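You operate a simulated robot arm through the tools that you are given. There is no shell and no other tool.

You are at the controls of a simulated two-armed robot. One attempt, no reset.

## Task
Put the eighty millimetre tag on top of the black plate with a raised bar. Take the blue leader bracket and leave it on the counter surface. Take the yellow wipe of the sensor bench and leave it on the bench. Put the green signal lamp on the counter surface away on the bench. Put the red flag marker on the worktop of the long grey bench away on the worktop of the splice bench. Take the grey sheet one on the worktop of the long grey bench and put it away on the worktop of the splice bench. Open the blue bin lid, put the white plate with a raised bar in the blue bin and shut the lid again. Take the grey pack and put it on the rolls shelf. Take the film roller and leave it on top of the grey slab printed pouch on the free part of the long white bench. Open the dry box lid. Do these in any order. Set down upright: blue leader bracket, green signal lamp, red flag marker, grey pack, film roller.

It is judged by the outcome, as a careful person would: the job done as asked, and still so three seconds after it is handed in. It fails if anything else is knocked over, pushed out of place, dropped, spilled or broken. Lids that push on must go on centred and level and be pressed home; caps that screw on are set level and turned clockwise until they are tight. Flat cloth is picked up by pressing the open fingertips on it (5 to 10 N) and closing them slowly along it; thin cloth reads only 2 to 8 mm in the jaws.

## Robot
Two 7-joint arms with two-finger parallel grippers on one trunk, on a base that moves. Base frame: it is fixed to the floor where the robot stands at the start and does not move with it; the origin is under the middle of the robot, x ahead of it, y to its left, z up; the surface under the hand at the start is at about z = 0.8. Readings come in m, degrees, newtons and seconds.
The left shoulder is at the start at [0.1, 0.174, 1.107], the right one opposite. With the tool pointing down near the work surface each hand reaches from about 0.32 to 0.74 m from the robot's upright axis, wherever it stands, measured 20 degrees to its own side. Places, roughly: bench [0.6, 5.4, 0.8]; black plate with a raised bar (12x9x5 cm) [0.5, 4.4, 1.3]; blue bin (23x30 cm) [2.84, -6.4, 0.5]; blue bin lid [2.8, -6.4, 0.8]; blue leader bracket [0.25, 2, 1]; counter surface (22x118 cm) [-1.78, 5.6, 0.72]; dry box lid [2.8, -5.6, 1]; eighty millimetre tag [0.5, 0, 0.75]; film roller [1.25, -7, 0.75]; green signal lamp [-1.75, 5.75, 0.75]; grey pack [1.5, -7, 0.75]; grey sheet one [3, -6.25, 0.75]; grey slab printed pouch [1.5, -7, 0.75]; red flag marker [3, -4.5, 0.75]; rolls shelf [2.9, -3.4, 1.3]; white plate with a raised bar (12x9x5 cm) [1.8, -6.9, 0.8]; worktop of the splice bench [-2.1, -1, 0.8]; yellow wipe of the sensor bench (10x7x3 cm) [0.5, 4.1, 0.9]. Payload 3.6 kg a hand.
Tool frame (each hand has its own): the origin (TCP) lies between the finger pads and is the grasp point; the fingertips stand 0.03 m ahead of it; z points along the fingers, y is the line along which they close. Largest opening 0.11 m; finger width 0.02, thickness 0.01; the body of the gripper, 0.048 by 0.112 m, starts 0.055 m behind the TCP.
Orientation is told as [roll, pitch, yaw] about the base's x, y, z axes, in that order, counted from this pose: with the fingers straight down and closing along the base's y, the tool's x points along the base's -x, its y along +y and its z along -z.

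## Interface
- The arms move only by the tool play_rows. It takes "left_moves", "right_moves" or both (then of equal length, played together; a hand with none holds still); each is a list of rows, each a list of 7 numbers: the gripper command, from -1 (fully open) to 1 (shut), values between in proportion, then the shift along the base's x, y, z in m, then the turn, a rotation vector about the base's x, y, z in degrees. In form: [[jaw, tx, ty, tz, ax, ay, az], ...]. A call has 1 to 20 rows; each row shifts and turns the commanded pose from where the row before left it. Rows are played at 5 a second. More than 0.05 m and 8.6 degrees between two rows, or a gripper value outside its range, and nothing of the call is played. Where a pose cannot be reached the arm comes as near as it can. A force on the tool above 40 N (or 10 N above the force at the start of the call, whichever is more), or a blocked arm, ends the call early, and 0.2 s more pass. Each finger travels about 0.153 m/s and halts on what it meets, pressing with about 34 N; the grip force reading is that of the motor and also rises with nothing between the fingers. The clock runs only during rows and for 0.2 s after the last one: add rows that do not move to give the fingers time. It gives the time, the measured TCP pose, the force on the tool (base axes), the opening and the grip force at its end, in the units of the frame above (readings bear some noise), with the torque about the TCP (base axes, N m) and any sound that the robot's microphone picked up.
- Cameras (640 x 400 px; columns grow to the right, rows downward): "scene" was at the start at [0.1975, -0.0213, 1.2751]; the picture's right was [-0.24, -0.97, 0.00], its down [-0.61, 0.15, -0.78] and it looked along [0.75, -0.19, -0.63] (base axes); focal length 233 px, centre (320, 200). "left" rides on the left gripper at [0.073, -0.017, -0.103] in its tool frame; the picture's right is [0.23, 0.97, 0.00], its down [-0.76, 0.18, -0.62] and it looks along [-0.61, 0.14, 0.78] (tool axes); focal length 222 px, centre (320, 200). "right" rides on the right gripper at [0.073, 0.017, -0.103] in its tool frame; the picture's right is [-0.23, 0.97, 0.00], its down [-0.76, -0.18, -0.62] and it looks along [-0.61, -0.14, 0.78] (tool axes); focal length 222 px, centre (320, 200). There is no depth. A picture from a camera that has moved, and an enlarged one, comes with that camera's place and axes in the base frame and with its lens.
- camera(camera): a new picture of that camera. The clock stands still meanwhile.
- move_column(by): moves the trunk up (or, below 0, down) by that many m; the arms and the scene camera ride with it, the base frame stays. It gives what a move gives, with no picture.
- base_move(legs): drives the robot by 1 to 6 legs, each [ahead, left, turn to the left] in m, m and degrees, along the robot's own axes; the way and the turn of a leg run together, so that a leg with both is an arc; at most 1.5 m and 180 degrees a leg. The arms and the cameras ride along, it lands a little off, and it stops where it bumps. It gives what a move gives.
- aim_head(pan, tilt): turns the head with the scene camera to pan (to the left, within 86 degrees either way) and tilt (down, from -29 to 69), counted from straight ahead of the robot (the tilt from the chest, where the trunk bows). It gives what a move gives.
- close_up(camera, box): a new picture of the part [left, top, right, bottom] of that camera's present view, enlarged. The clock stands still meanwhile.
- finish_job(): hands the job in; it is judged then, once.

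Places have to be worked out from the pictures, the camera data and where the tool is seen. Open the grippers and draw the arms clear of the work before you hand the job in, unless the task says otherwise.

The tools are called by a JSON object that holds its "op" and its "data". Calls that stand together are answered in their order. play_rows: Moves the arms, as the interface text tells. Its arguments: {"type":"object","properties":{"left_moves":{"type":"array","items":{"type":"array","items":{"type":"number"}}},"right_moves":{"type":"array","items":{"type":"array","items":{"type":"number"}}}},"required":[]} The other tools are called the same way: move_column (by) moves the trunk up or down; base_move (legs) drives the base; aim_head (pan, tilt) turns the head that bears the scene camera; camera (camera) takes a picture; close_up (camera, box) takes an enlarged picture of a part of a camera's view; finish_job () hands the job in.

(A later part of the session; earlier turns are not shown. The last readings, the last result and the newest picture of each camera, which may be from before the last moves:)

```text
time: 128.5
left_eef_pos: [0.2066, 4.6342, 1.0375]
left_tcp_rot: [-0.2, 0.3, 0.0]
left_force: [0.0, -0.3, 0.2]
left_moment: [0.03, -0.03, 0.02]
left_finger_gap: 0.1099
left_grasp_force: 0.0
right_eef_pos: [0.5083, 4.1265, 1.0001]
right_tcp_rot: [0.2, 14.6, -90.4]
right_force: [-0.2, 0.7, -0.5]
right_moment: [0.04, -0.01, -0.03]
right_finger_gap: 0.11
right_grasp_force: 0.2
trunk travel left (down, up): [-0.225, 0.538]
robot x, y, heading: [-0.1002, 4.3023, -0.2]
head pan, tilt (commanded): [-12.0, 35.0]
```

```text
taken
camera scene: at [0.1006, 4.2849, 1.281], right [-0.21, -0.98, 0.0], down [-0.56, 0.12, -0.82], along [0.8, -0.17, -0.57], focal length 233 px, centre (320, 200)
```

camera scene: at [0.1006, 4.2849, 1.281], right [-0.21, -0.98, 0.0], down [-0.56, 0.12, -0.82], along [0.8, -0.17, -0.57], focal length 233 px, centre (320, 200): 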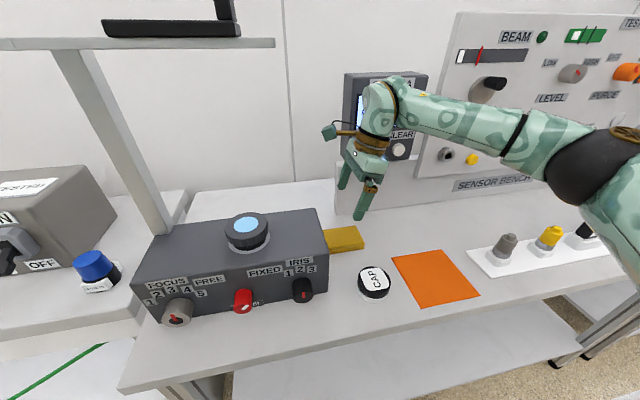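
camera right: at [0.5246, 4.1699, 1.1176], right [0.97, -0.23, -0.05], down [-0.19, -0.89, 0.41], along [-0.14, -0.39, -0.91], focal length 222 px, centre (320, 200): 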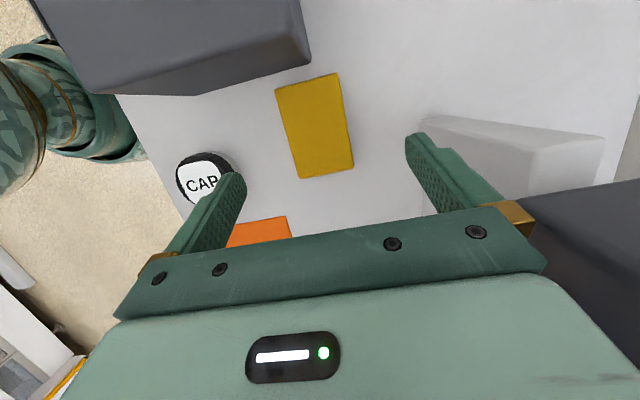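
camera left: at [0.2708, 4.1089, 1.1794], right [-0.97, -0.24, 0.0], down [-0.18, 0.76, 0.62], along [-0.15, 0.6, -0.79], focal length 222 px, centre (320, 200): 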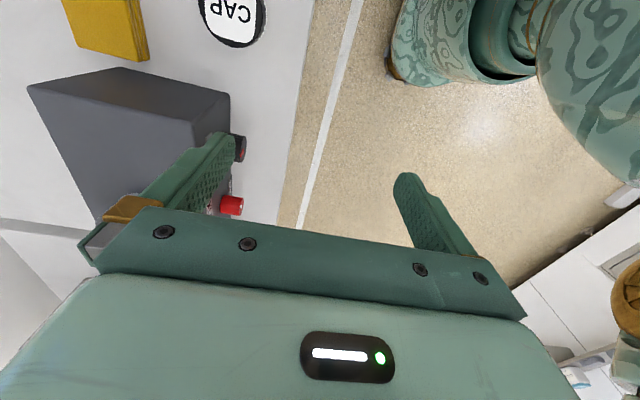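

The wrist view puts the wipe centre at (0.502, 4.148), well aligned with the jaws. I shift 5 mm back and descend toward the bench.

{"op": "play_rows", "data": {"right_moves": [[-1, -0.005, 0, -0.03, 0, 0, 0], [-1, 0, 0, -0.03, 0, 0, 0], [-1, 0, 0, -0.03, 0, 0, 0], [-1, 0, 0, -0.015, 0, 0, 0], [-1, 0, 0, 0, 0, 0, 0]]}}

{"op": "camera", "data": {"camera": "right"}}

{"op": "close_up", "data": {"camera": "scene", "box": [280, 110, 440, 270]}}

```text
time: 129.7
left_eef_pos: [0.2073, 4.6336, 1.038]
left_tcp_rot: [-0.1, 0.3, 0.2]
left_force: [-0.5, 0.2, -0.2]
left_moment: [0.0, 0.02, 0.0]
left_finger_gap: 0.1102
left_grasp_force: 0.0
right_eef_pos: [0.5023, 4.1274, 0.8946]
right_tcp_rot: [0.1, 14.7, -90.3]
right_force: [0.4, -0.3, 0.4]
right_moment: [-0.03, 0.0, -0.01]
right_finger_gap: 0.1102
right_grasp_force: 0.1
trunk travel left (down, up): [-0.225, 0.538]
robot x, y, heading: [-0.1026, 4.3043, 0.0]
head pan, tilt (commanded): [-12.0, 35.0]
```

```text
taken
camera right: at [0.5187, 4.17, 1.0131], right [0.97, -0.23, -0.05], down [-0.19, -0.89, 0.41], along [-0.14, -0.39, -0.91], focal length 222 px, centre (320, 200)
```

right: 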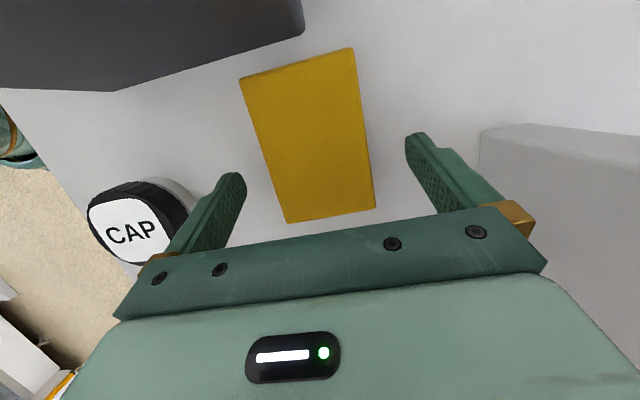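

```text
2.50 times, centred on (360, 190) of scene
camera zoom: at [0.1004, 4.2848, 1.281], right [-0.21, -0.98, 0.0], down [-0.56, 0.12, -0.82], along [0.8, -0.17, -0.57], focal length 583 px, centre (220, 225)
```

zoom: 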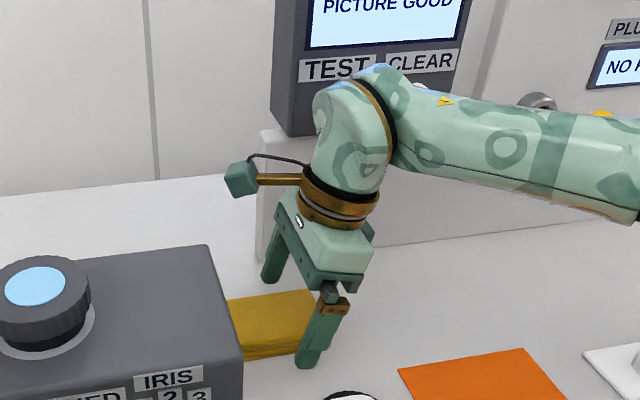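

The wipe lies between the fingers, fingertips just about level with its top. I lower in 4 mm steps to reach its lower half.

{"op": "play_rows", "data": {"right_moves": [[-1, 0, 0, -0.005, 0, 0, 0], [-1, 0, 0, -0.004, 0, 0, 0], [-1, 0, 0, -0.004, 0, 0, 0], [-1, 0, 0, 0, 0, 0, 0]]}}

```text
time: 130.7
left_eef_pos: [0.2073, 4.6341, 1.0368]
left_tcp_rot: [0.0, 0.3, 0.1]
left_force: [-0.2, 0.4, 0.8]
left_moment: [0.06, 0.01, -0.02]
left_finger_gap: 0.11
left_grasp_force: 0.0
right_eef_pos: [0.5024, 4.1268, 0.8809]
right_tcp_rot: [0.2, 14.5, -90.5]
right_force: [0.1, 0.2, 0.1]
right_moment: [-0.03, 0.07, -0.01]
right_finger_gap: 0.1099
right_grasp_force: 0.2
trunk travel left (down, up): [-0.225, 0.538]
robot x, y, heading: [-0.1018, 4.3066, 0.3]
head pan, tilt (commanded): [-12.0, 35.0]
```

{"op": "play_rows", "data": {"right_moves": [[-1, 0, 0, -0.004, 0, 0, 0], [-1, 0, 0, -0.004, 0, 0, 0], [-1, 0, 0, -0.004, 0, 0, 0], [-1, 0, 0, 0, 0, 0, 0]]}}

{"op": "camera", "data": {"camera": "right"}}

{"op": "close_up", "data": {"camera": "scene", "box": [320, 170, 400, 260]}}

```text
time: 131.3
left_eef_pos: [0.2062, 4.6331, 1.0387]
left_tcp_rot: [-0.1, 0.2, 0.1]
left_force: [-0.5, -0.7, 0.2]
left_moment: [-0.03, 0.01, 0.0]
left_finger_gap: 0.1103
left_grasp_force: 0.0
right_eef_pos: [0.5024, 4.1266, 0.8821]
right_tcp_rot: [0.7, 15.1, -90.5]
right_force: [-8.2, -2.6, 19.7]
right_moment: [-0.12, 1.42, 0.19]
right_finger_gap: 0.1098
right_grasp_force: 0.1
trunk travel left (down, up): [-0.225, 0.538]
robot x, y, heading: [-0.0979, 4.3049, -0.1]
head pan, tilt (commanded): [-12.0, 35.0]
stopped in row 3 (right hand): the force on the tool passed its limit at 45 N (the readings are from after the stop); the commanded pose is now the measured one
```

```text
taken
camera right: at [0.518, 4.1685, 1.001], right [0.97, -0.23, -0.05], down [-0.19, -0.9, 0.4], along [-0.14, -0.38, -0.91], focal length 222 px, centre (320, 200)
```

right: 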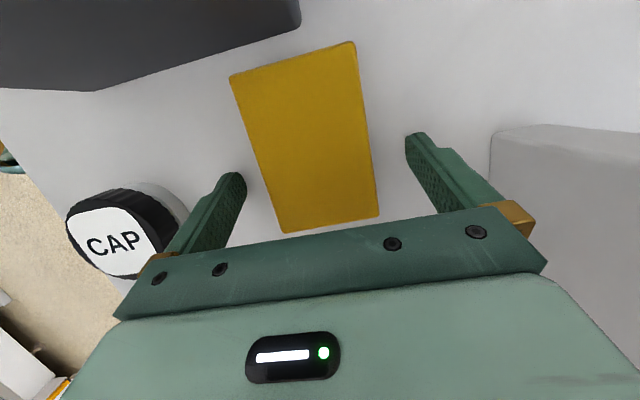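

```text
4.44 times, centred on (360, 215) of scene
camera zoom: at [0.098, 4.2841, 1.2815], right [-0.21, -0.98, 0.0], down [-0.56, 0.12, -0.82], along [0.8, -0.17, -0.57], focal length 1036 px, centre (142, 133)
```

zoom: 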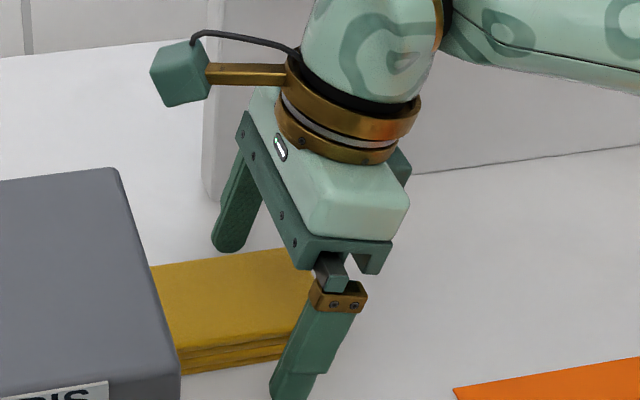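

Fingertips touched the bench (surface ≈0.85). I rise 4 mm to clear it and close the jaws slowly on the wipe.

{"op": "play_rows", "data": {"right_moves": [[-1, 0, 0, 0.004, 0, 0, 0], [-0.8, 0, 0, 0, 0, 0, 0], [-0.5, 0, 0, 0, 0, 0, 0], [-0.3, 0, 0, 0, 0, 0, 0], [-0.1, 0, 0, 0, 0, 0, 0], [0.1, 0, 0, 0, 0, 0, 0], [0.3, 0, 0, 0, 0, 0, 0], [0.5, 0, 0, 0, 0, 0, 0], [0.5, 0, 0, 0, 0, 0, 0]]}}

{"op": "camera", "data": {"camera": "right"}}

{"op": "close_up", "data": {"camera": "scene", "box": [320, 170, 400, 260]}}

```text
time: 133.3
left_eef_pos: [0.2072, 4.6341, 1.0374]
left_tcp_rot: [-0.1, 0.4, 0.2]
left_force: [-0.3, 0.4, -0.8]
left_moment: [0.01, 0.03, 0.03]
left_finger_gap: 0.11
left_grasp_force: 0.1
right_eef_pos: [0.5041, 4.1271, 0.8826]
right_tcp_rot: [0.7, 14.9, -90.4]
right_force: [-0.3, 0.1, -0.2]
right_moment: [0.01, 0.02, -0.01]
right_finger_gap: 0.0646
right_grasp_force: 34.3
trunk travel left (down, up): [-0.225, 0.538]
robot x, y, heading: [-0.1013, 4.3054, 0.0]
head pan, tilt (commanded): [-12.0, 35.0]
```

```text
taken
camera right: at [0.5199, 4.169, 1.0015], right [0.97, -0.23, -0.05], down [-0.19, -0.89, 0.4], along [-0.14, -0.38, -0.91], focal length 222 px, centre (320, 200)
```

right: 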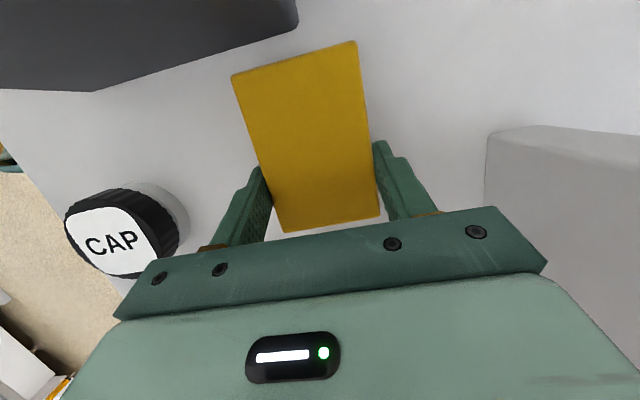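

```text
4.44 times, centred on (360, 215) of scene
camera zoom: at [0.1005, 4.2845, 1.281], right [-0.21, -0.98, 0.0], down [-0.56, 0.12, -0.82], along [0.8, -0.17, -0.57], focal length 1036 px, centre (142, 133)
```

zoom: 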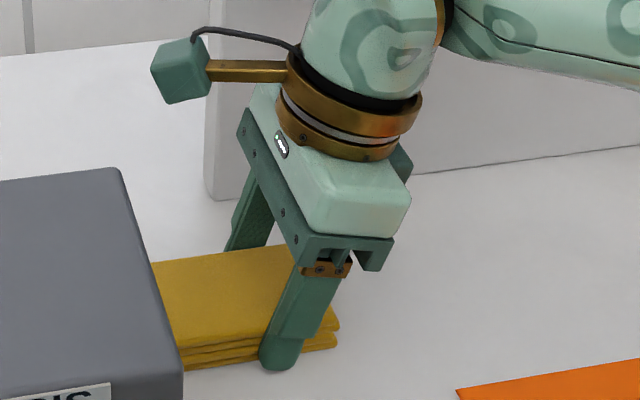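

The wipe is gripped (gap 0.065, 34 N). I command full grip and lift straight up.

{"op": "play_rows", "data": {"right_moves": [[1, 0, 0, 0, 0, 0, 0], [1, 0, 0, 0.02, 0, 0, 0], [1, 0, 0, 0.03, 0, 0, 0], [1, 0, 0, 0.04, 0, 0, 0], [1, -0.01, 0, 0.04, 0, 0, 0], [1, -0.02, 0, 0.04, 0, 0, 0], [1, 0, 0, 0, 0, 0, 0]]}}

{"op": "camera", "data": {"camera": "scene"}}

{"op": "camera", "data": {"camera": "right"}}

```text
time: 134.9
left_eef_pos: [0.2076, 4.6344, 1.0366]
left_tcp_rot: [-0.1, 0.4, 0.1]
left_force: [0.1, 0.5, 0.2]
left_moment: [0.02, 0.02, 0.05]
left_finger_gap: 0.1101
left_grasp_force: 0.1
right_eef_pos: [0.4747, 4.1271, 1.0524]
right_tcp_rot: [0.6, 14.9, -90.5]
right_force: [0.6, -0.6, 0.1]
right_moment: [-0.01, 0.0, 0.01]
right_finger_gap: 0.0648
right_grasp_force: 34.2
trunk travel left (down, up): [-0.225, 0.538]
robot x, y, heading: [-0.1008, 4.3025, -0.1]
head pan, tilt (commanded): [-12.0, 35.0]
```

```text
taken
camera scene: at [0.1011, 4.2844, 1.2808], right [-0.21, -0.98, 0.0], down [-0.56, 0.12, -0.82], along [0.8, -0.17, -0.57], focal length 233 px, centre (320, 200)
```

scene: 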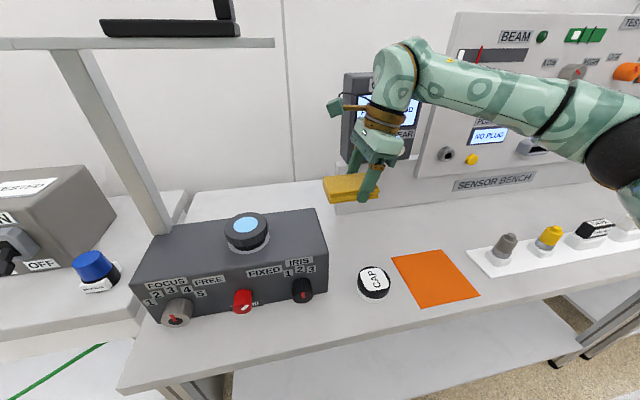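

```text
taken
camera right: at [0.4906, 4.169, 1.1715], right [0.97, -0.23, -0.05], down [-0.19, -0.89, 0.4], along [-0.14, -0.38, -0.91], focal length 222 px, centre (320, 200)
```

right: 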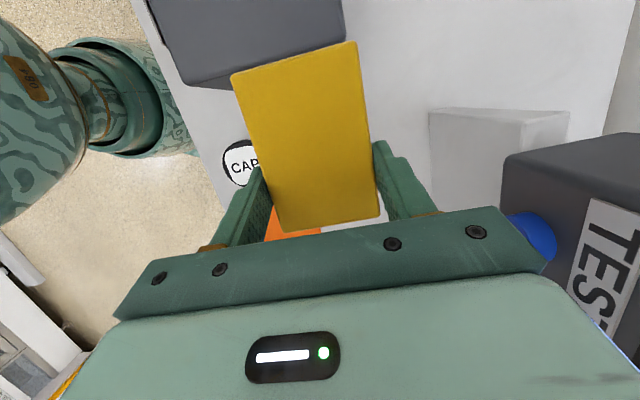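

The wipe came up cleanly. I retract the hand, back off, slide left 0.75 m and approach the bench in front of the VOLTS box.

{"op": "play_rows", "data": {"right_moves": [[1, -0.035, 0, 0.02, 0, 0, 0], [1, -0.035, 0, 0.02, 0, 0, 0], [1, -0.035, 0, 0.01, 0, 0, 0], [1, -0.02, 0, 0, 0, 0, 0], [1, 0, 0, 0, 0, 0, 0]]}}

{"op": "base_move", "data": {"legs": [[-0.2, 0, 0], [0, 0.75, 0], [0.17, 0, 0]]}}

{"op": "aim_head", "data": {"pan": -12, "tilt": 40}}

{"op": "camera", "data": {"camera": "scene"}}

{"op": "camera", "data": {"camera": "right"}}

```text
time: 136.1
left_eef_pos: [0.2059, 4.634, 1.0383]
left_tcp_rot: [-0.1, 0.3, 0.2]
left_force: [0.4, 0.4, 0.0]
left_moment: [0.01, 0.03, 0.05]
left_finger_gap: 0.1098
left_grasp_force: 0.0
right_eef_pos: [0.3482, 4.1257, 1.1047]
right_tcp_rot: [0.7, 14.9, -90.4]
right_force: [-0.1, 0.0, 0.0]
right_moment: [0.01, 0.01, 0.01]
right_finger_gap: 0.0647
right_grasp_force: 34.5
trunk travel left (down, up): [-0.225, 0.538]
robot x, y, heading: [-0.1024, 4.3057, 0.2]
head pan, tilt (commanded): [-12.0, 35.0]
```

```text
time: 142.5
left_eef_pos: [0.1744, 5.3976, 1.036]
left_tcp_rot: [0.0, 0.4, 0.6]
left_force: [-0.1, -0.2, 0.6]
left_moment: [0.01, -0.01, 0.03]
left_finger_gap: 0.1103
left_grasp_force: 0.1
right_eef_pos: [0.3206, 4.8906, 1.1034]
right_tcp_rot: [0.5, 14.9, -89.9]
right_force: [-0.5, -0.4, 0.5]
right_moment: [0.0, 0.06, -0.01]
right_finger_gap: 0.065
right_grasp_force: 33.7
trunk travel left (down, up): [-0.225, 0.538]
robot x, y, heading: [-0.1331, 5.0596, 0.6]
head pan, tilt (commanded): [-12.0, 35.0]
```

```text
time: 143.1
left_eef_pos: [0.1731, 5.3961, 1.0374]
left_tcp_rot: [-0.1, 0.3, 0.6]
left_force: [0.4, -0.6, 0.9]
left_moment: [0.02, 0.03, 0.05]
left_finger_gap: 0.1099
left_grasp_force: 0.0
right_eef_pos: [0.3197, 4.8896, 1.104]
right_tcp_rot: [0.7, 14.9, -90.0]
right_force: [0.0, -0.2, -0.3]
right_moment: [-0.02, 0.04, -0.01]
right_finger_gap: 0.0648
right_grasp_force: 34.1
trunk travel left (down, up): [-0.225, 0.538]
robot x, y, heading: [-0.1243, 5.0638, 0.4]
head pan, tilt (commanded): [-12.0, 40.0]
```

```text
taken
camera scene: at [0.0665, 5.0469, 1.2735], right [-0.2, -0.98, 0.0], down [-0.63, 0.13, -0.77], along [0.75, -0.15, -0.64], focal length 233 px, centre (320, 200)
```

scene: 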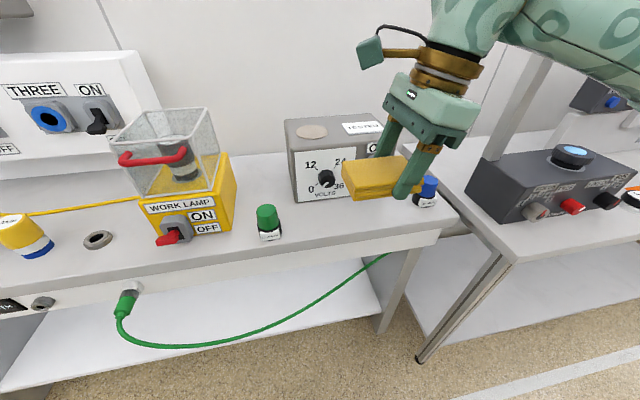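

```text
taken
camera right: at [0.3346, 4.9327, 1.2223], right [0.97, -0.22, -0.05], down [-0.18, -0.9, 0.4], along [-0.13, -0.39, -0.91], focal length 222 px, centre (320, 200)
```

right: 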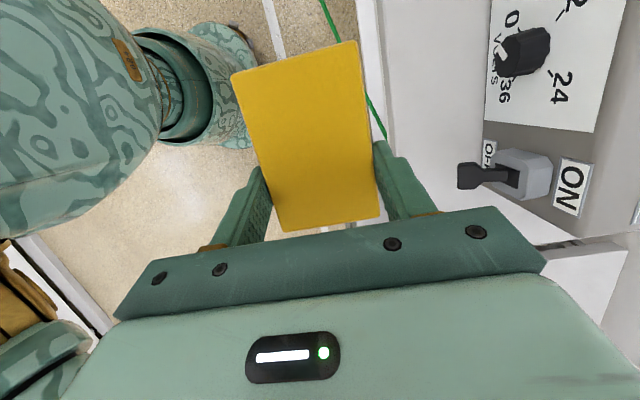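

The spot in front of the VOLTS box is free (bench front edge x≈0.37, box front x≈0.555). I move the wipe over (0.435, 4.89) and lower toward the surface at z≈0.86.

{"op": "play_rows", "data": {"right_moves": [[1, 0.04, 0, 0, 0, 0, 0], [1, 0.04, 0, 0, 0, 0, 0], [1, 0.035, 0, 0, 0, 0, 0], [1, 0, 0, -0.04, 0, 0, 0], [1, 0, 0, -0.04, 0, 0, 0], [1, 0, 0, -0.04, 0, 0, 0], [1, 0, 0, -0.04, 0, 0, 0], [1, 0, 0, -0.03, 0, 0, 0], [1, 0, 0, 0, 0, 0, 0]]}}

{"op": "camera", "data": {"camera": "scene"}}

```text
time: 145.1
left_eef_pos: [0.1735, 5.3974, 1.0372]
left_tcp_rot: [-0.1, 0.2, 0.6]
left_force: [0.6, 0.2, -0.3]
left_moment: [0.0, 0.01, 0.01]
left_finger_gap: 0.11
left_grasp_force: 0.1
right_eef_pos: [0.4347, 4.8901, 0.9129]
right_tcp_rot: [0.7, 15.0, -90.0]
right_force: [-0.4, -0.2, 0.2]
right_moment: [-0.02, 0.0, -0.02]
right_finger_gap: 0.0649
right_grasp_force: 34.2
trunk travel left (down, up): [-0.225, 0.538]
robot x, y, heading: [-0.1323, 5.0622, 0.8]
head pan, tilt (commanded): [-12.0, 40.0]
```

```text
taken
camera scene: at [0.0666, 5.047, 1.2735], right [-0.2, -0.98, 0.0], down [-0.63, 0.13, -0.77], along [0.75, -0.15, -0.64], focal length 233 px, centre (320, 200)
```

scene: 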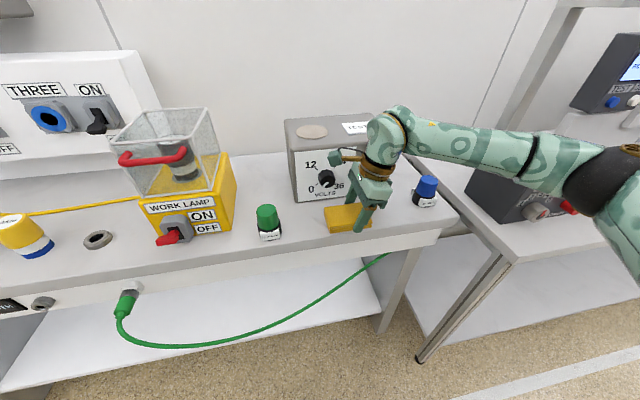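

The wipe hovers about 2 cm above the bench. I lower it in small steps until it touches.

{"op": "play_rows", "data": {"right_moves": [[1, 0, 0, -0.006, 0, 0, 0], [1, 0, 0, -0.005, 0, 0, 0], [1, 0, 0, -0.004, 0, 0, 0], [1, 0, 0, -0.003, 0, 0, 0], [1, 0, 0, 0, 0, 0, 0]]}}

```text
time: 146.3
left_eef_pos: [0.1733, 5.3962, 1.0368]
left_tcp_rot: [-0.1, 0.4, 0.6]
left_force: [0.9, 0.5, -0.1]
left_moment: [0.04, 0.01, -0.02]
left_finger_gap: 0.1101
left_grasp_force: 0.1
right_eef_pos: [0.4343, 4.891, 0.8955]
right_tcp_rot: [0.7, 14.8, -89.9]
right_force: [-0.5, 0.3, 1.2]
right_moment: [0.0, 0.01, -0.01]
right_finger_gap: 0.065
right_grasp_force: 33.8
trunk travel left (down, up): [-0.225, 0.538]
robot x, y, heading: [-0.1311, 5.0616, 0.6]
head pan, tilt (commanded): [-12.0, 40.0]
```

{"op": "play_rows", "data": {"right_moves": [[1, 0, 0, -0.003, 0, 0, 0], [1, 0, 0, -0.002, 0, 0, 0], [1, 0, 0, 0, 0, 0, 0]]}}

{"op": "close_up", "data": {"camera": "scene", "box": [290, 130, 450, 250]}}

```text
time: 147.1
left_eef_pos: [0.1727, 5.397, 1.0365]
left_tcp_rot: [-0.1, 0.4, 0.6]
left_force: [0.5, -1.0, -0.3]
left_moment: [-0.04, -0.03, 0.0]
left_finger_gap: 0.1102
left_grasp_force: 0.1
right_eef_pos: [0.4341, 4.8899, 0.8903]
right_tcp_rot: [0.7, 14.9, -90.0]
right_force: [0.4, -0.1, -0.5]
right_moment: [-0.01, 0.02, 0.02]
right_finger_gap: 0.0648
right_grasp_force: 34.1
trunk travel left (down, up): [-0.225, 0.538]
robot x, y, heading: [-0.1317, 5.0646, 0.4]
head pan, tilt (commanded): [-12.0, 40.0]
```

```text
3.33 times, centred on (370, 190) of scene
camera zoom: at [0.0667, 5.0469, 1.2734], right [-0.2, -0.98, 0.0], down [-0.63, 0.13, -0.77], along [0.75, -0.15, -0.64], focal length 777 px, centre (153, 233)
```

zoom: 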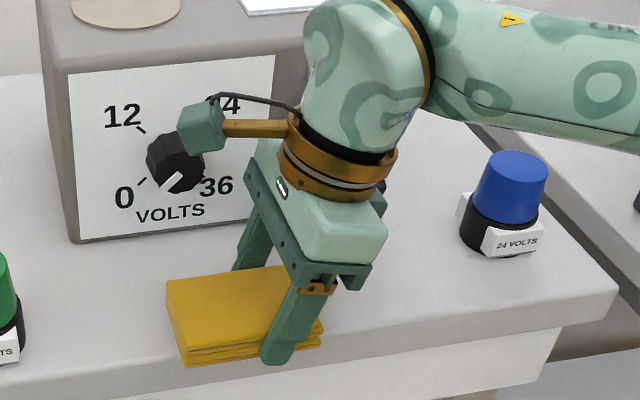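

No contact yet at 0.890; I keep lowering in 2 mm steps.

{"op": "play_rows", "data": {"right_moves": [[1, 0, 0, -0.003, 0, 0, 0], [1, 0, 0, -0.002, 0, 0, 0], [1, 0, 0, -0.002, 0, 0, 0], [1, 0, 0, 0, 0, 0, 0]]}}

```text
time: 148.1
left_eef_pos: [0.1727, 5.3972, 1.0372]
left_tcp_rot: [0.0, 0.5, 0.6]
left_force: [0.4, 0.4, 0.0]
left_moment: [0.0, 0.01, -0.01]
left_finger_gap: 0.1098
left_grasp_force: 0.0
right_eef_pos: [0.4351, 4.8897, 0.8828]
right_tcp_rot: [0.7, 14.8, -90.1]
right_force: [-0.8, -0.6, -0.2]
right_moment: [0.01, -0.01, -0.02]
right_finger_gap: 0.0649
right_grasp_force: 34.2
trunk travel left (down, up): [-0.225, 0.538]
robot x, y, heading: [-0.1337, 5.0636, 0.8]
head pan, tilt (commanded): [-12.0, 40.0]
```

{"op": "play_rows", "data": {"right_moves": [[1, 0, 0, -0.002, 0, 0, 0], [1, 0, 0, -0.002, 0, 0, 0], [1, 0, 0, -0.002, 0, 0, 0], [1, 0, 0, 0, 0, 0, 0]]}}

```text
time: 149.1
left_eef_pos: [0.1723, 5.3967, 1.039]
left_tcp_rot: [-0.1, 0.2, 0.5]
left_force: [0.0, -0.1, 0.1]
left_moment: [-0.01, -0.01, 0.01]
left_finger_gap: 0.11
left_grasp_force: 0.0
right_eef_pos: [0.4345, 4.8912, 0.8808]
right_tcp_rot: [1.1, 14.9, -89.9]
right_force: [3.4, -4.9, 34.8]
right_moment: [-0.17, 0.26, -0.02]
right_finger_gap: 0.0648
right_grasp_force: 33.9
trunk travel left (down, up): [-0.225, 0.538]
robot x, y, heading: [-0.1325, 5.0616, 0.5]
head pan, tilt (commanded): [-12.0, 40.0]
```

Firm contact at z≈0.881. I ease up 3 mm and open the jaws to release the wipe.

{"op": "play_rows", "data": {"right_moves": [[1, 0, 0, 0.003, 0, 0, 0], [0.0, 0, 0, 0, 0, 0, 0], [-0.5, 0, 0, 0, 0, 0, 0], [-0.8, 0, 0, 0, 0, 0, 0], [-0.8, 0, 0, 0.0, 0, 0, 0], [-0.8, 0, 0, 0.03, 0, 0, 0], [-0.8, 0, 0, 0.04, 0, 0, 0], [-0.8, 0, 0, 0.04, 0, 0, 0], [-0.8, 0, 0, 0.04, 0, 0, 0], [-1, -0.03, 0, 0.04, 0, 0, 0], [-1, -0.03, 0, 0.02, -5, 0, 0], [-1, -0.03, 0, 0, -5, 0, 0], [-1, 0, 0, 0, -5, 0, 0]]}}

{"op": "camera", "data": {"camera": "scene"}}

```text
time: 151.9
left_eef_pos: [0.1742, 5.3972, 1.0371]
left_tcp_rot: [-0.1, 0.5, 0.6]
left_force: [0.2, -0.6, -0.3]
left_moment: [0.04, 0.01, -0.01]
left_finger_gap: 0.1101
left_grasp_force: 0.1
right_eef_pos: [0.3448, 4.8906, 1.0899]
right_tcp_rot: [0.6, -0.2, -89.9]
right_force: [-1.0, 0.1, 0.6]
right_moment: [-0.02, 0.0, 0.05]
right_finger_gap: 0.1099
right_grasp_force: 0.1
trunk travel left (down, up): [-0.225, 0.538]
robot x, y, heading: [-0.1295, 5.0644, 0.7]
head pan, tilt (commanded): [-12.0, 40.0]
```

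```text
taken
camera scene: at [0.067, 5.0477, 1.2734], right [-0.2, -0.98, 0.0], down [-0.63, 0.13, -0.77], along [0.75, -0.15, -0.64], focal length 233 px, centre (320, 200)
```

scene: 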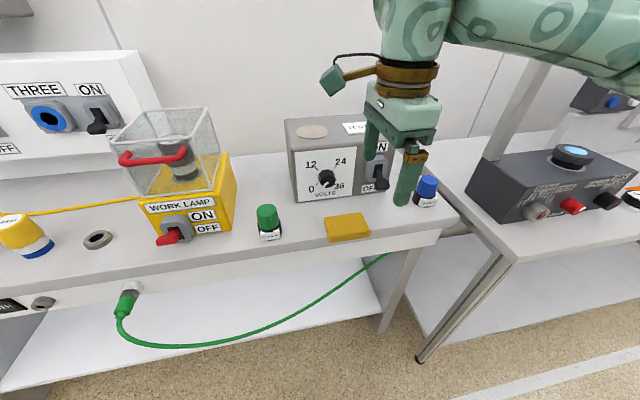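

The wipe rests on the bench. I turn the right hand back straight, back away, and drive down the aisle to y≈-0.2 for the 80 MM tag with the left hand.

{"op": "play_rows", "data": {"right_moves": [[-1, 0, 0, 0, 0, 0, 8.2], [-1, 0, 0, 0, 0, 0, 8.2], [-1, 0, 0, 0, 0, 0, 8.2], [-1, 0, 0, 0, 0, 0, 8.2], [-1, 0, 0, 0, 0, 0, 8.2], [-1, 0, 0, 0, 0, 0, 8.2], [-1, 0, 0, 0, 0, 0, 8.2], [-1, 0, 0, 0, 0, 0, 8.2], [-1, 0, 0, 0, 0, 0, 8.2], [-1, -0.03, -0.01, 0, 0, 0, 8.2], [-1, -0.03, -0.01, 0, 0, 0, 8.2], [-1, 0, 0, 0, 0, 0, 0]]}}

{"op": "base_move", "data": {"legs": [[-0.47, 0, -0.6], [0, -1.4, 0], [0, -1.4, 0], [0, -1.4, 0], [0, -1.0, 0]]}}

```text
time: 154.5
left_eef_pos: [0.1737, 5.3978, 1.0359]
left_tcp_rot: [0.0, 0.3, 0.5]
left_force: [-0.1, -0.3, -0.5]
left_moment: [-0.04, -0.02, 0.0]
left_finger_gap: 0.11
left_grasp_force: 0.0
right_eef_pos: [0.2833, 4.8703, 1.091]
right_tcp_rot: [0.6, -0.2, 0.4]
right_force: [-0.4, 0.8, 0.2]
right_moment: [0.0, -0.02, 0.03]
right_finger_gap: 0.1098
right_grasp_force: 0.1
trunk travel left (down, up): [-0.225, 0.538]
robot x, y, heading: [-0.1316, 5.0613, 0.5]
head pan, tilt (commanded): [-12.0, 40.0]
```

```text
time: 181.8
left_eef_pos: [-0.3542, 0.2037, 1.036]
left_tcp_rot: [0.0, 0.4, -1.3]
left_force: [-0.4, 0.7, -0.2]
left_moment: [0.02, -0.01, -0.01]
left_finger_gap: 0.11
left_grasp_force: 0.0
right_eef_pos: [-0.2612, -0.3272, 1.0906]
right_tcp_rot: [0.7, -0.1, -1.6]
right_force: [-0.2, -0.3, -1.1]
right_moment: [0.02, 0.01, 0.0]
right_finger_gap: 0.11
right_grasp_force: 0.1
trunk travel left (down, up): [-0.225, 0.538]
robot x, y, heading: [-0.6716, -0.117, -1.3]
head pan, tilt (commanded): [-12.0, 40.0]
```

I square the heading and drive up to the counter in front of the tags.

{"op": "base_move", "data": {"legs": [[0.62, -0.07, 1.3]]}}

{"op": "aim_head", "data": {"pan": 8, "tilt": 38}}

{"op": "camera", "data": {"camera": "scene"}}

{"op": "close_up", "data": {"camera": "scene", "box": [160, 180, 400, 330]}}

```text
time: 185.3
left_eef_pos: [0.2571, 0.1318, 1.0377]
left_tcp_rot: [-0.1, 0.5, -0.1]
left_force: [-0.2, 0.2, 0.5]
left_moment: [0.02, 0.04, -0.01]
left_finger_gap: 0.1097
left_grasp_force: 0.0
right_eef_pos: [0.3635, -0.3965, 1.0907]
right_tcp_rot: [0.7, -0.1, -0.3]
right_force: [0.0, -0.6, 0.5]
right_moment: [0.0, -0.01, 0.01]
right_finger_gap: 0.11
right_grasp_force: 0.1
trunk travel left (down, up): [-0.225, 0.538]
robot x, y, heading: [-0.05, -0.1967, -0.1]
head pan, tilt (commanded): [-12.0, 40.0]
```

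```text
time: 186.1
left_eef_pos: [0.2572, 0.131, 1.0383]
left_tcp_rot: [-0.1, 0.2, -0.1]
left_force: [-0.5, -0.1, -0.1]
left_moment: [0.03, -0.02, -0.02]
left_finger_gap: 0.1101
left_grasp_force: 0.1
right_eef_pos: [0.3617, -0.3968, 1.091]
right_tcp_rot: [0.7, -0.1, -0.3]
right_force: [-0.8, 0.5, -0.4]
right_moment: [-0.02, 0.0, -0.01]
right_finger_gap: 0.1099
right_grasp_force: 0.1
trunk travel left (down, up): [-0.225, 0.538]
robot x, y, heading: [-0.0491, -0.1964, -0.0]
head pan, tilt (commanded): [8.0, 38.0]
```

```text
taken
camera scene: at [0.1484, -0.1878, 1.2764], right [0.13, -0.99, 0.0], down [-0.61, -0.08, -0.79], along [0.78, 0.11, -0.62], focal length 233 px, centre (320, 200)
```

scene: 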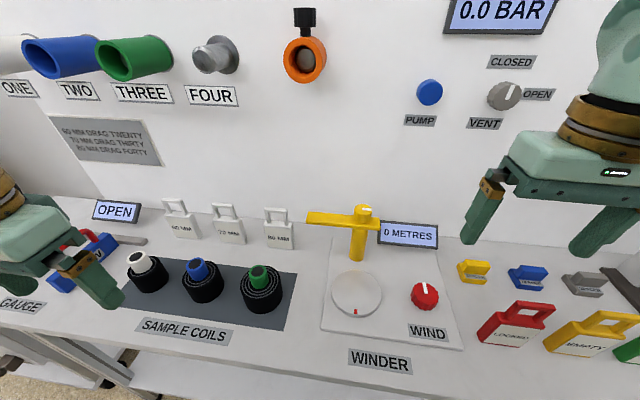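

```text
2.67 times, centred on (280, 255) of scene
camera zoom: at [0.1484, -0.1878, 1.2764], right [0.13, -0.99, 0.0], down [-0.61, -0.08, -0.79], along [0.78, 0.11, -0.62], focal length 622 px, centre (427, 53)
```

zoom: 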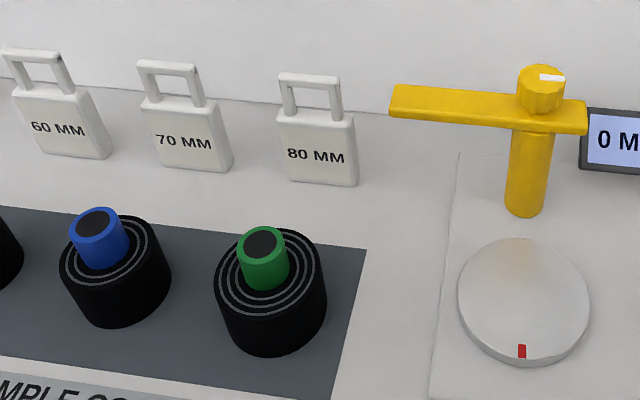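

The 80 MM tag: body z≈0.805–0.883, handle top ≈0.93, centred near (0.533, -0.031), with a yellow bar ending near y≈-0.106 on its right. I tilt the left hand 20° toward the robot and bring it above the tag with jaws at 0.095 m.

{"op": "play_rows", "data": {"left_moves": [[-0.73, 0.0386, -0.0229, 0, 0, -6.67, 0], [-0.73, 0.0386, -0.0229, 0, 0, -6.67, 0], [-0.73, 0.0386, -0.0229, 0, 0, -6.66, 0], [-0.73, 0.0386, -0.0229, -0.002, 0, 0, 0], [-0.73, 0.0386, -0.0229, -0.002, 0, 0, 0], [-0.73, 0.0386, -0.0229, -0.002, 0, 0, 0], [-0.73, 0.0386, -0.0229, -0.002, 0, 0, 0], [-0.73, 0, 0, 0, 0, 0, 0]]}}

{"op": "camera", "data": {"camera": "left"}}

{"op": "camera", "data": {"camera": "scene"}}

```text
time: 187.9
left_eef_pos: [0.5275, -0.0294, 1.03]
left_tcp_rot: [-0.1, -19.7, 0.0]
left_force: [0.3, -0.2, -0.2]
left_moment: [0.0, 0.01, 0.01]
left_finger_gap: 0.095
left_grasp_force: 0.1
right_eef_pos: [0.3616, -0.3972, 1.0912]
right_tcp_rot: [0.7, -0.1, -0.5]
right_force: [-0.5, 0.2, 0.4]
right_moment: [-0.04, 0.0, 0.0]
right_finger_gap: 0.1099
right_grasp_force: 0.0
trunk travel left (down, up): [-0.225, 0.538]
robot x, y, heading: [-0.0509, -0.2011, -0.1]
head pan, tilt (commanded): [8.0, 38.0]
```

```text
taken
camera left: at [0.4239, -0.0463, 1.1008], right [-0.21, 0.97, -0.08], down [0.51, 0.18, 0.84], along [0.83, 0.14, -0.53], focal length 222 px, centre (320, 200)
```

left: 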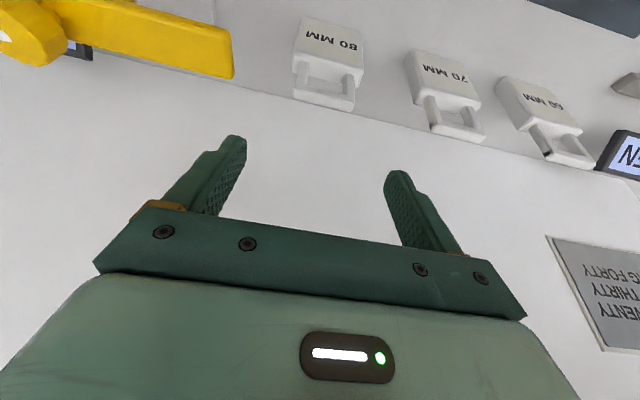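

```text
taken
camera scene: at [0.1479, -0.1873, 1.2766], right [0.14, -0.99, 0.0], down [-0.61, -0.08, -0.79], along [0.78, 0.11, -0.62], focal length 233 px, centre (320, 200)
```

scene: 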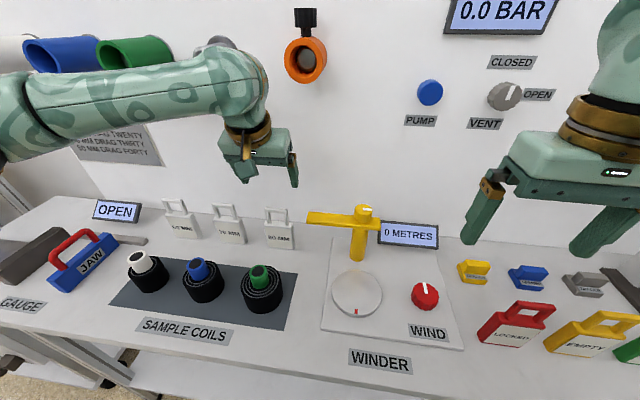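

The wrist view confirms the handle at (0.534, -0.032). I lower onto it to z≈0.884.

{"op": "play_rows", "data": {"left_moves": [[-0.73, 0.003, -0.002, -0.04, 0, 0, 0], [-0.73, 0, 0, -0.04, 0, 0, 0], [-0.73, 0, 0, -0.035, 0, 0, 0], [-0.73, 0, 0, -0.02, 0, 0, 0], [-0.73, 0, 0, -0.011, 0, 0, 0], [-0.73, 0, 0, 0, 0, 0, 0]]}}

{"op": "camera", "data": {"camera": "left"}}

{"op": "close_up", "data": {"camera": "scene", "box": [200, 150, 400, 280]}}

```text
time: 189.3
left_eef_pos: [0.5307, -0.0314, 0.8827]
left_tcp_rot: [0.1, -19.6, -0.3]
left_force: [0.0, 0.2, -0.5]
left_moment: [0.0, 0.0, -0.05]
left_finger_gap: 0.0952
left_grasp_force: 0.1
right_eef_pos: [0.3616, -0.3969, 1.0906]
right_tcp_rot: [0.6, 0.0, -0.4]
right_force: [0.1, -0.6, -0.7]
right_moment: [0.0, -0.02, -0.03]
right_finger_gap: 0.1098
right_grasp_force: 0.1
trunk travel left (down, up): [-0.225, 0.538]
robot x, y, heading: [-0.0513, -0.2005, -0.4]
head pan, tilt (commanded): [8.0, 38.0]
```

```text
taken
camera left: at [0.4273, -0.0485, 0.9547], right [-0.21, 0.97, -0.08], down [0.51, 0.18, 0.84], along [0.83, 0.14, -0.53], focal length 222 px, centre (320, 200)
```

left: 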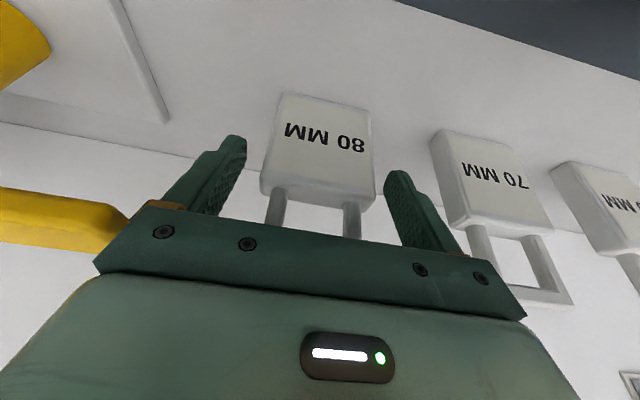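

```text
3.08 times, centred on (300, 215) of scene
camera zoom: at [0.1484, -0.1878, 1.2765], right [0.14, -0.99, 0.0], down [-0.61, -0.08, -0.79], along [0.78, 0.11, -0.62], focal length 717 px, centre (382, 154)
```

zoom: 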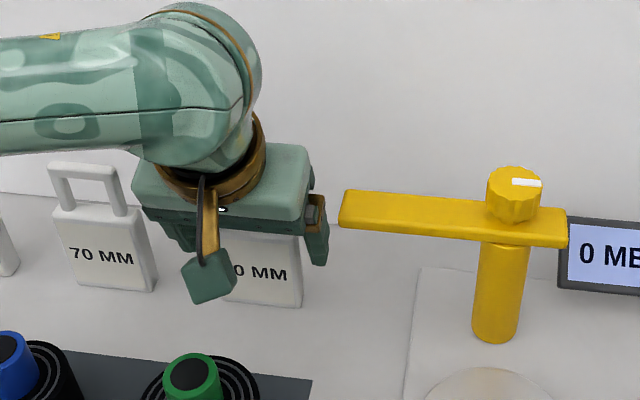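

The tag body sits centred between the fingers. I close the left jaws.

{"op": "play_rows", "data": {"left_moves": [[-0.4, 0, 0, 0, 0, 0, 0], [0.0, 0, 0, 0, 0, 0, 0], [0.5, 0, 0, 0, 0, 0, 0], [1, 0, 0, 0, 0, 0, 0], [1, 0, 0, 0, 0, 0, 0]]}}

{"op": "camera", "data": {"camera": "left"}}

```text
time: 190.5
left_eef_pos: [0.5312, -0.032, 0.884]
left_tcp_rot: [0.0, -19.6, -0.2]
left_force: [0.5, -0.1, 0.0]
left_moment: [0.0, -0.02, -0.01]
left_finger_gap: 0.0698
left_grasp_force: 34.2
right_eef_pos: [0.3617, -0.3966, 1.0909]
right_tcp_rot: [0.7, -0.2, -0.4]
right_force: [0.7, -0.6, 0.5]
right_moment: [0.0, 0.0, 0.0]
right_finger_gap: 0.11
right_grasp_force: 0.0
trunk travel left (down, up): [-0.225, 0.538]
robot x, y, heading: [-0.0545, -0.1986, -0.2]
head pan, tilt (commanded): [8.0, 38.0]
```

```text
taken
camera left: at [0.4275, -0.0485, 0.9548], right [-0.21, 0.97, -0.08], down [0.51, 0.18, 0.84], along [0.83, 0.14, -0.53], focal length 222 px, centre (320, 200)
```

left: 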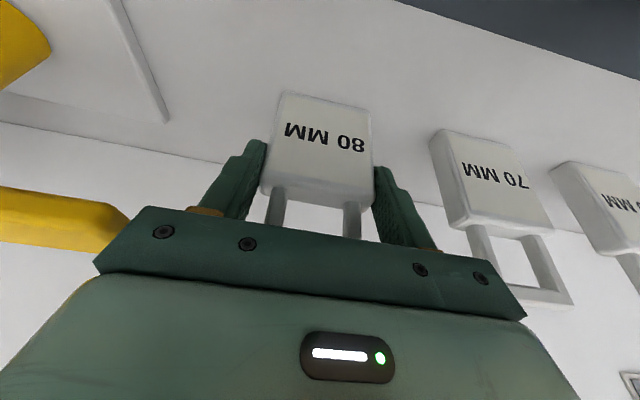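

Held (gap 0.070, 34 N). I lift it straight up, then draw it back toward the body.

{"op": "play_rows", "data": {"left_moves": [[1, 0, 0, 0.02, 0, 0, 0], [1, 0, 0, 0.03, 0, 0, 0], [1, 0, 0, 0.04, 0, 0, 0], [1, 0, 0, 0.04, 0, 0, 0], [1, 0, 0, 0.03, 0, 0, 0], [1, -0.03, 0.02, 0.02, 0, 0, 0], [1, -0.04, 0.02, 0, 0, 0, 0], [1, -0.04, 0.02, 0, 0, 0, 0], [1, -0.04, 0.02, 0, 0, 0, 0], [1, -0.03, 0.02, 0, 0, 0, 0], [1, 0, 0, 0, 0, 0, 0]]}}

{"op": "camera", "data": {"camera": "scene"}}

```text
time: 192.9
left_eef_pos: [0.3503, 0.0691, 1.0622]
left_tcp_rot: [-0.1, -19.6, -0.2]
left_force: [0.2, -0.9, -1.3]
left_moment: [0.01, 0.01, 0.0]
left_finger_gap: 0.0695
left_grasp_force: 33.8
right_eef_pos: [0.3627, -0.3981, 1.0912]
right_tcp_rot: [0.8, -0.1, -0.4]
right_force: [-0.5, -0.2, 0.3]
right_moment: [-0.03, 0.01, -0.01]
right_finger_gap: 0.1101
right_grasp_force: 0.0
trunk travel left (down, up): [-0.225, 0.538]
robot x, y, heading: [-0.0498, -0.1982, -0.2]
head pan, tilt (commanded): [8.0, 38.0]
```

```text
taken
camera scene: at [0.1489, -0.1881, 1.2763], right [0.14, -0.99, 0.0], down [-0.61, -0.08, -0.79], along [0.78, 0.11, -0.62], focal length 233 px, centre (320, 200)
```

scene: 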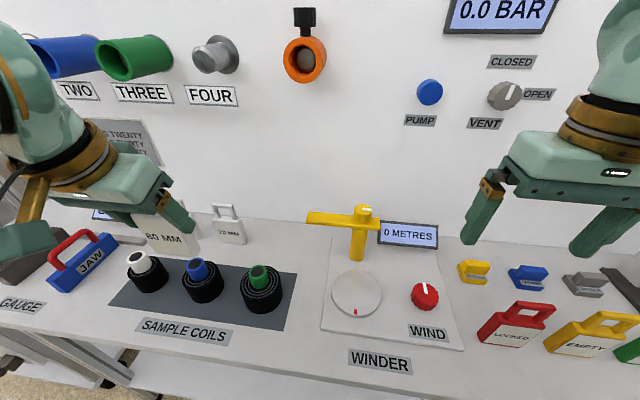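

The tag is in hand. I pull it in a bit more, back out and drive left to the roller bench.

{"op": "play_rows", "data": {"left_moves": [[1, -0.035, 0.02, 0.01, 0, 0, 0], [1, -0.035, 0.02, 0.01, 0, 0, 0], [1, 0, 0, 0, 0, 0, 0]]}}

{"op": "base_move", "data": {"legs": [[-0.6, 0, 0], [0, 1.2, 0.3], [0, 1.13, 0]]}}

{"op": "aim_head", "data": {"pan": -8, "tilt": 28}}

{"op": "camera", "data": {"camera": "scene"}}

```text
time: 193.7
left_eef_pos: [0.2846, 0.1106, 1.0878]
left_tcp_rot: [0.0, -19.5, -0.2]
left_force: [-0.3, 0.4, -1.6]
left_moment: [0.01, -0.04, 0.01]
left_finger_gap: 0.0696
left_grasp_force: 33.7
left hand out of reach, approached as far as the arm can: row 2
right_eef_pos: [0.3614, -0.3979, 1.0906]
right_tcp_rot: [0.6, -0.2, -0.5]
right_force: [-0.4, -0.5, -1.1]
right_moment: [-0.01, -0.02, 0.02]
right_finger_gap: 0.11
right_grasp_force: 0.0
trunk travel left (down, up): [-0.225, 0.538]
robot x, y, heading: [-0.0512, -0.2008, -0.2]
head pan, tilt (commanded): [8.0, 38.0]
```

```text
time: 208.2
left_eef_pos: [-0.3179, 2.4391, 1.0879]
left_tcp_rot: [-0.1, -19.4, -0.4]
left_force: [-0.8, 0.7, -1.3]
left_moment: [-0.03, -0.01, -0.01]
left_finger_gap: 0.0696
left_grasp_force: 33.9
right_eef_pos: [-0.2438, 1.9302, 1.0907]
right_tcp_rot: [0.6, -0.1, -0.7]
right_force: [0.4, -0.6, 0.4]
right_moment: [0.0, -0.01, 0.0]
right_finger_gap: 0.1097
right_grasp_force: 0.0
trunk travel left (down, up): [-0.225, 0.538]
robot x, y, heading: [-0.6562, 2.1294, -0.5]
head pan, tilt (commanded): [8.0, 38.0]
```

```text
time: 209.0
left_eef_pos: [-0.317, 2.4386, 1.0862]
left_tcp_rot: [0.0, -19.5, -0.3]
left_force: [-0.3, -0.2, -1.7]
left_moment: [0.05, 0.03, 0.01]
left_finger_gap: 0.0697
left_grasp_force: 33.8
right_eef_pos: [-0.2431, 1.9311, 1.0916]
right_tcp_rot: [0.7, -0.1, -0.7]
right_force: [0.1, -0.1, 1.0]
right_moment: [-0.02, -0.02, 0.02]
right_finger_gap: 0.1099
right_grasp_force: 0.1
trunk travel left (down, up): [-0.225, 0.538]
robot x, y, heading: [-0.6559, 2.1309, -0.6]
head pan, tilt (commanded): [-8.0, 28.0]
```

```text
taken
camera scene: at [-0.4505, 2.1164, 1.2919], right [-0.15, -0.99, 0.0], down [-0.47, 0.07, -0.88], along [0.87, -0.13, -0.47], focal length 233 px, centre (320, 200)
```

scene: 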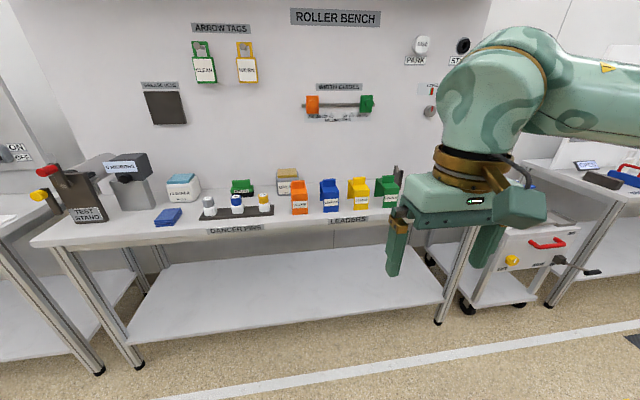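

{"op": "close_up", "data": {"camera": "scene", "box": [260, 160, 420, 240]}}

{"op": "camera", "data": {"camera": "right"}}

```text
4.00 times, centred on (340, 200) of scene
camera zoom: at [-0.4505, 2.1164, 1.2919], right [-0.15, -0.99, 0.0], down [-0.47, 0.07, -0.88], along [0.87, -0.13, -0.47], focal length 933 px, centre (240, 200)
```

zoom: 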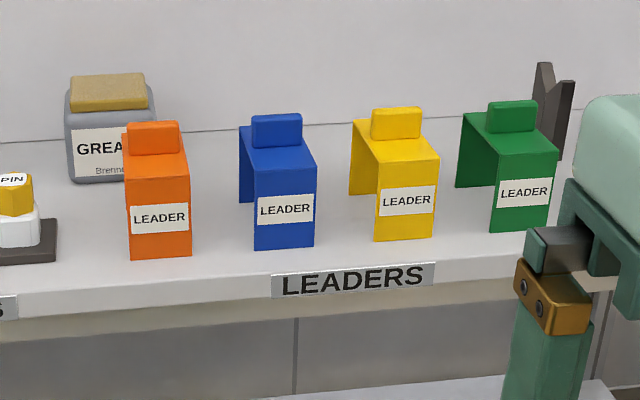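

```text
taken
camera right: at [-0.3158, 1.9464, 1.1944], right [0.24, 0.97, 0.01], down [0.76, -0.2, 0.62], along [0.61, -0.14, -0.78], focal length 222 px, centre (320, 200)
```

right: 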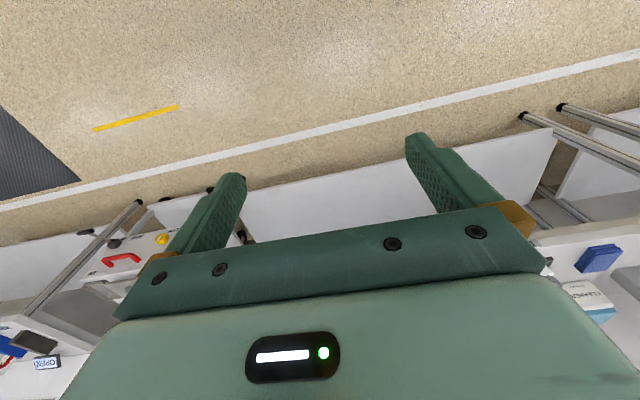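

The blue leader bracket is an inverted-U with a tab on top, second from left. I drive 0.25 m closer and look again with both cameras.

{"op": "base_move", "data": {"legs": [[0.27, 0, 0.6]]}}

{"op": "aim_head", "data": {"pan": -8, "tilt": 35}}

{"op": "camera", "data": {"camera": "scene"}}

{"op": "camera", "data": {"camera": "right"}}

```text
time: 210.9
left_eef_pos: [-0.0499, 2.4418, 1.087]
left_tcp_rot: [0.0, -19.5, 0.2]
left_force: [-0.5, 0.0, -0.9]
left_moment: [-0.01, 0.02, 0.01]
left_finger_gap: 0.0699
left_grasp_force: 34.1
right_eef_pos: [0.0302, 1.9334, 1.0899]
right_tcp_rot: [0.6, 0.0, -0.2]
right_force: [0.2, -0.2, 0.5]
right_moment: [-0.01, 0.03, -0.01]
right_finger_gap: 0.1102
right_grasp_force: 0.1
trunk travel left (down, up): [-0.225, 0.538]
robot x, y, heading: [-0.3874, 2.1294, 0.1]
head pan, tilt (commanded): [-8.0, 28.0]
```

```text
time: 211.6
left_eef_pos: [-0.0512, 2.4415, 1.0863]
left_tcp_rot: [0.1, -19.6, 0.2]
left_force: [-0.1, -0.6, -2.1]
left_moment: [0.04, 0.0, -0.03]
left_finger_gap: 0.0696
left_grasp_force: 34.2
right_eef_pos: [0.0291, 1.9346, 1.0913]
right_tcp_rot: [0.7, -0.1, -0.1]
right_force: [-0.2, 0.1, 0.7]
right_moment: [-0.02, 0.0, 0.03]
right_finger_gap: 0.1101
right_grasp_force: 0.1
trunk travel left (down, up): [-0.225, 0.538]
robot x, y, heading: [-0.3816, 2.1326, 0.0]
head pan, tilt (commanded): [-8.0, 35.0]
```

```text
taken
camera scene: at [-0.1833, 2.1183, 1.2811], right [-0.14, -0.99, 0.0], down [-0.57, 0.08, -0.82], along [0.81, -0.11, -0.57], focal length 233 px, centre (320, 200)
```

scene: 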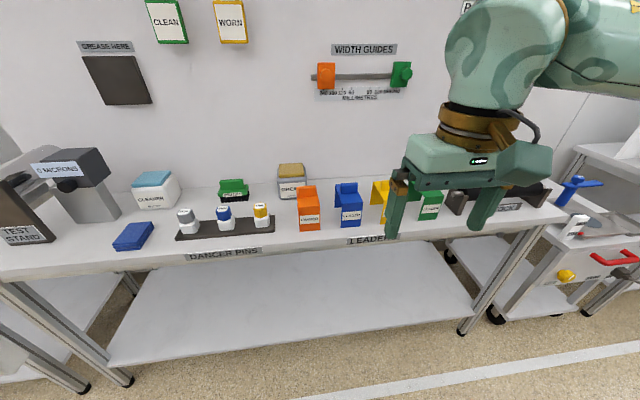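

```text
taken
camera right: at [-0.0435, 1.9496, 1.1944], right [0.23, 0.97, 0.01], down [0.76, -0.19, 0.62], along [0.61, -0.13, -0.78], focal length 222 px, centre (320, 200)
```

right: 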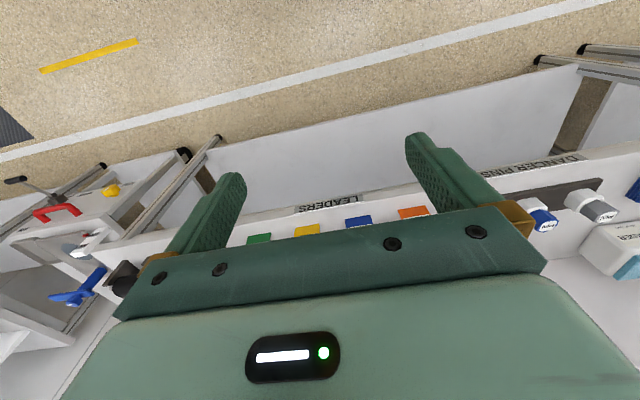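

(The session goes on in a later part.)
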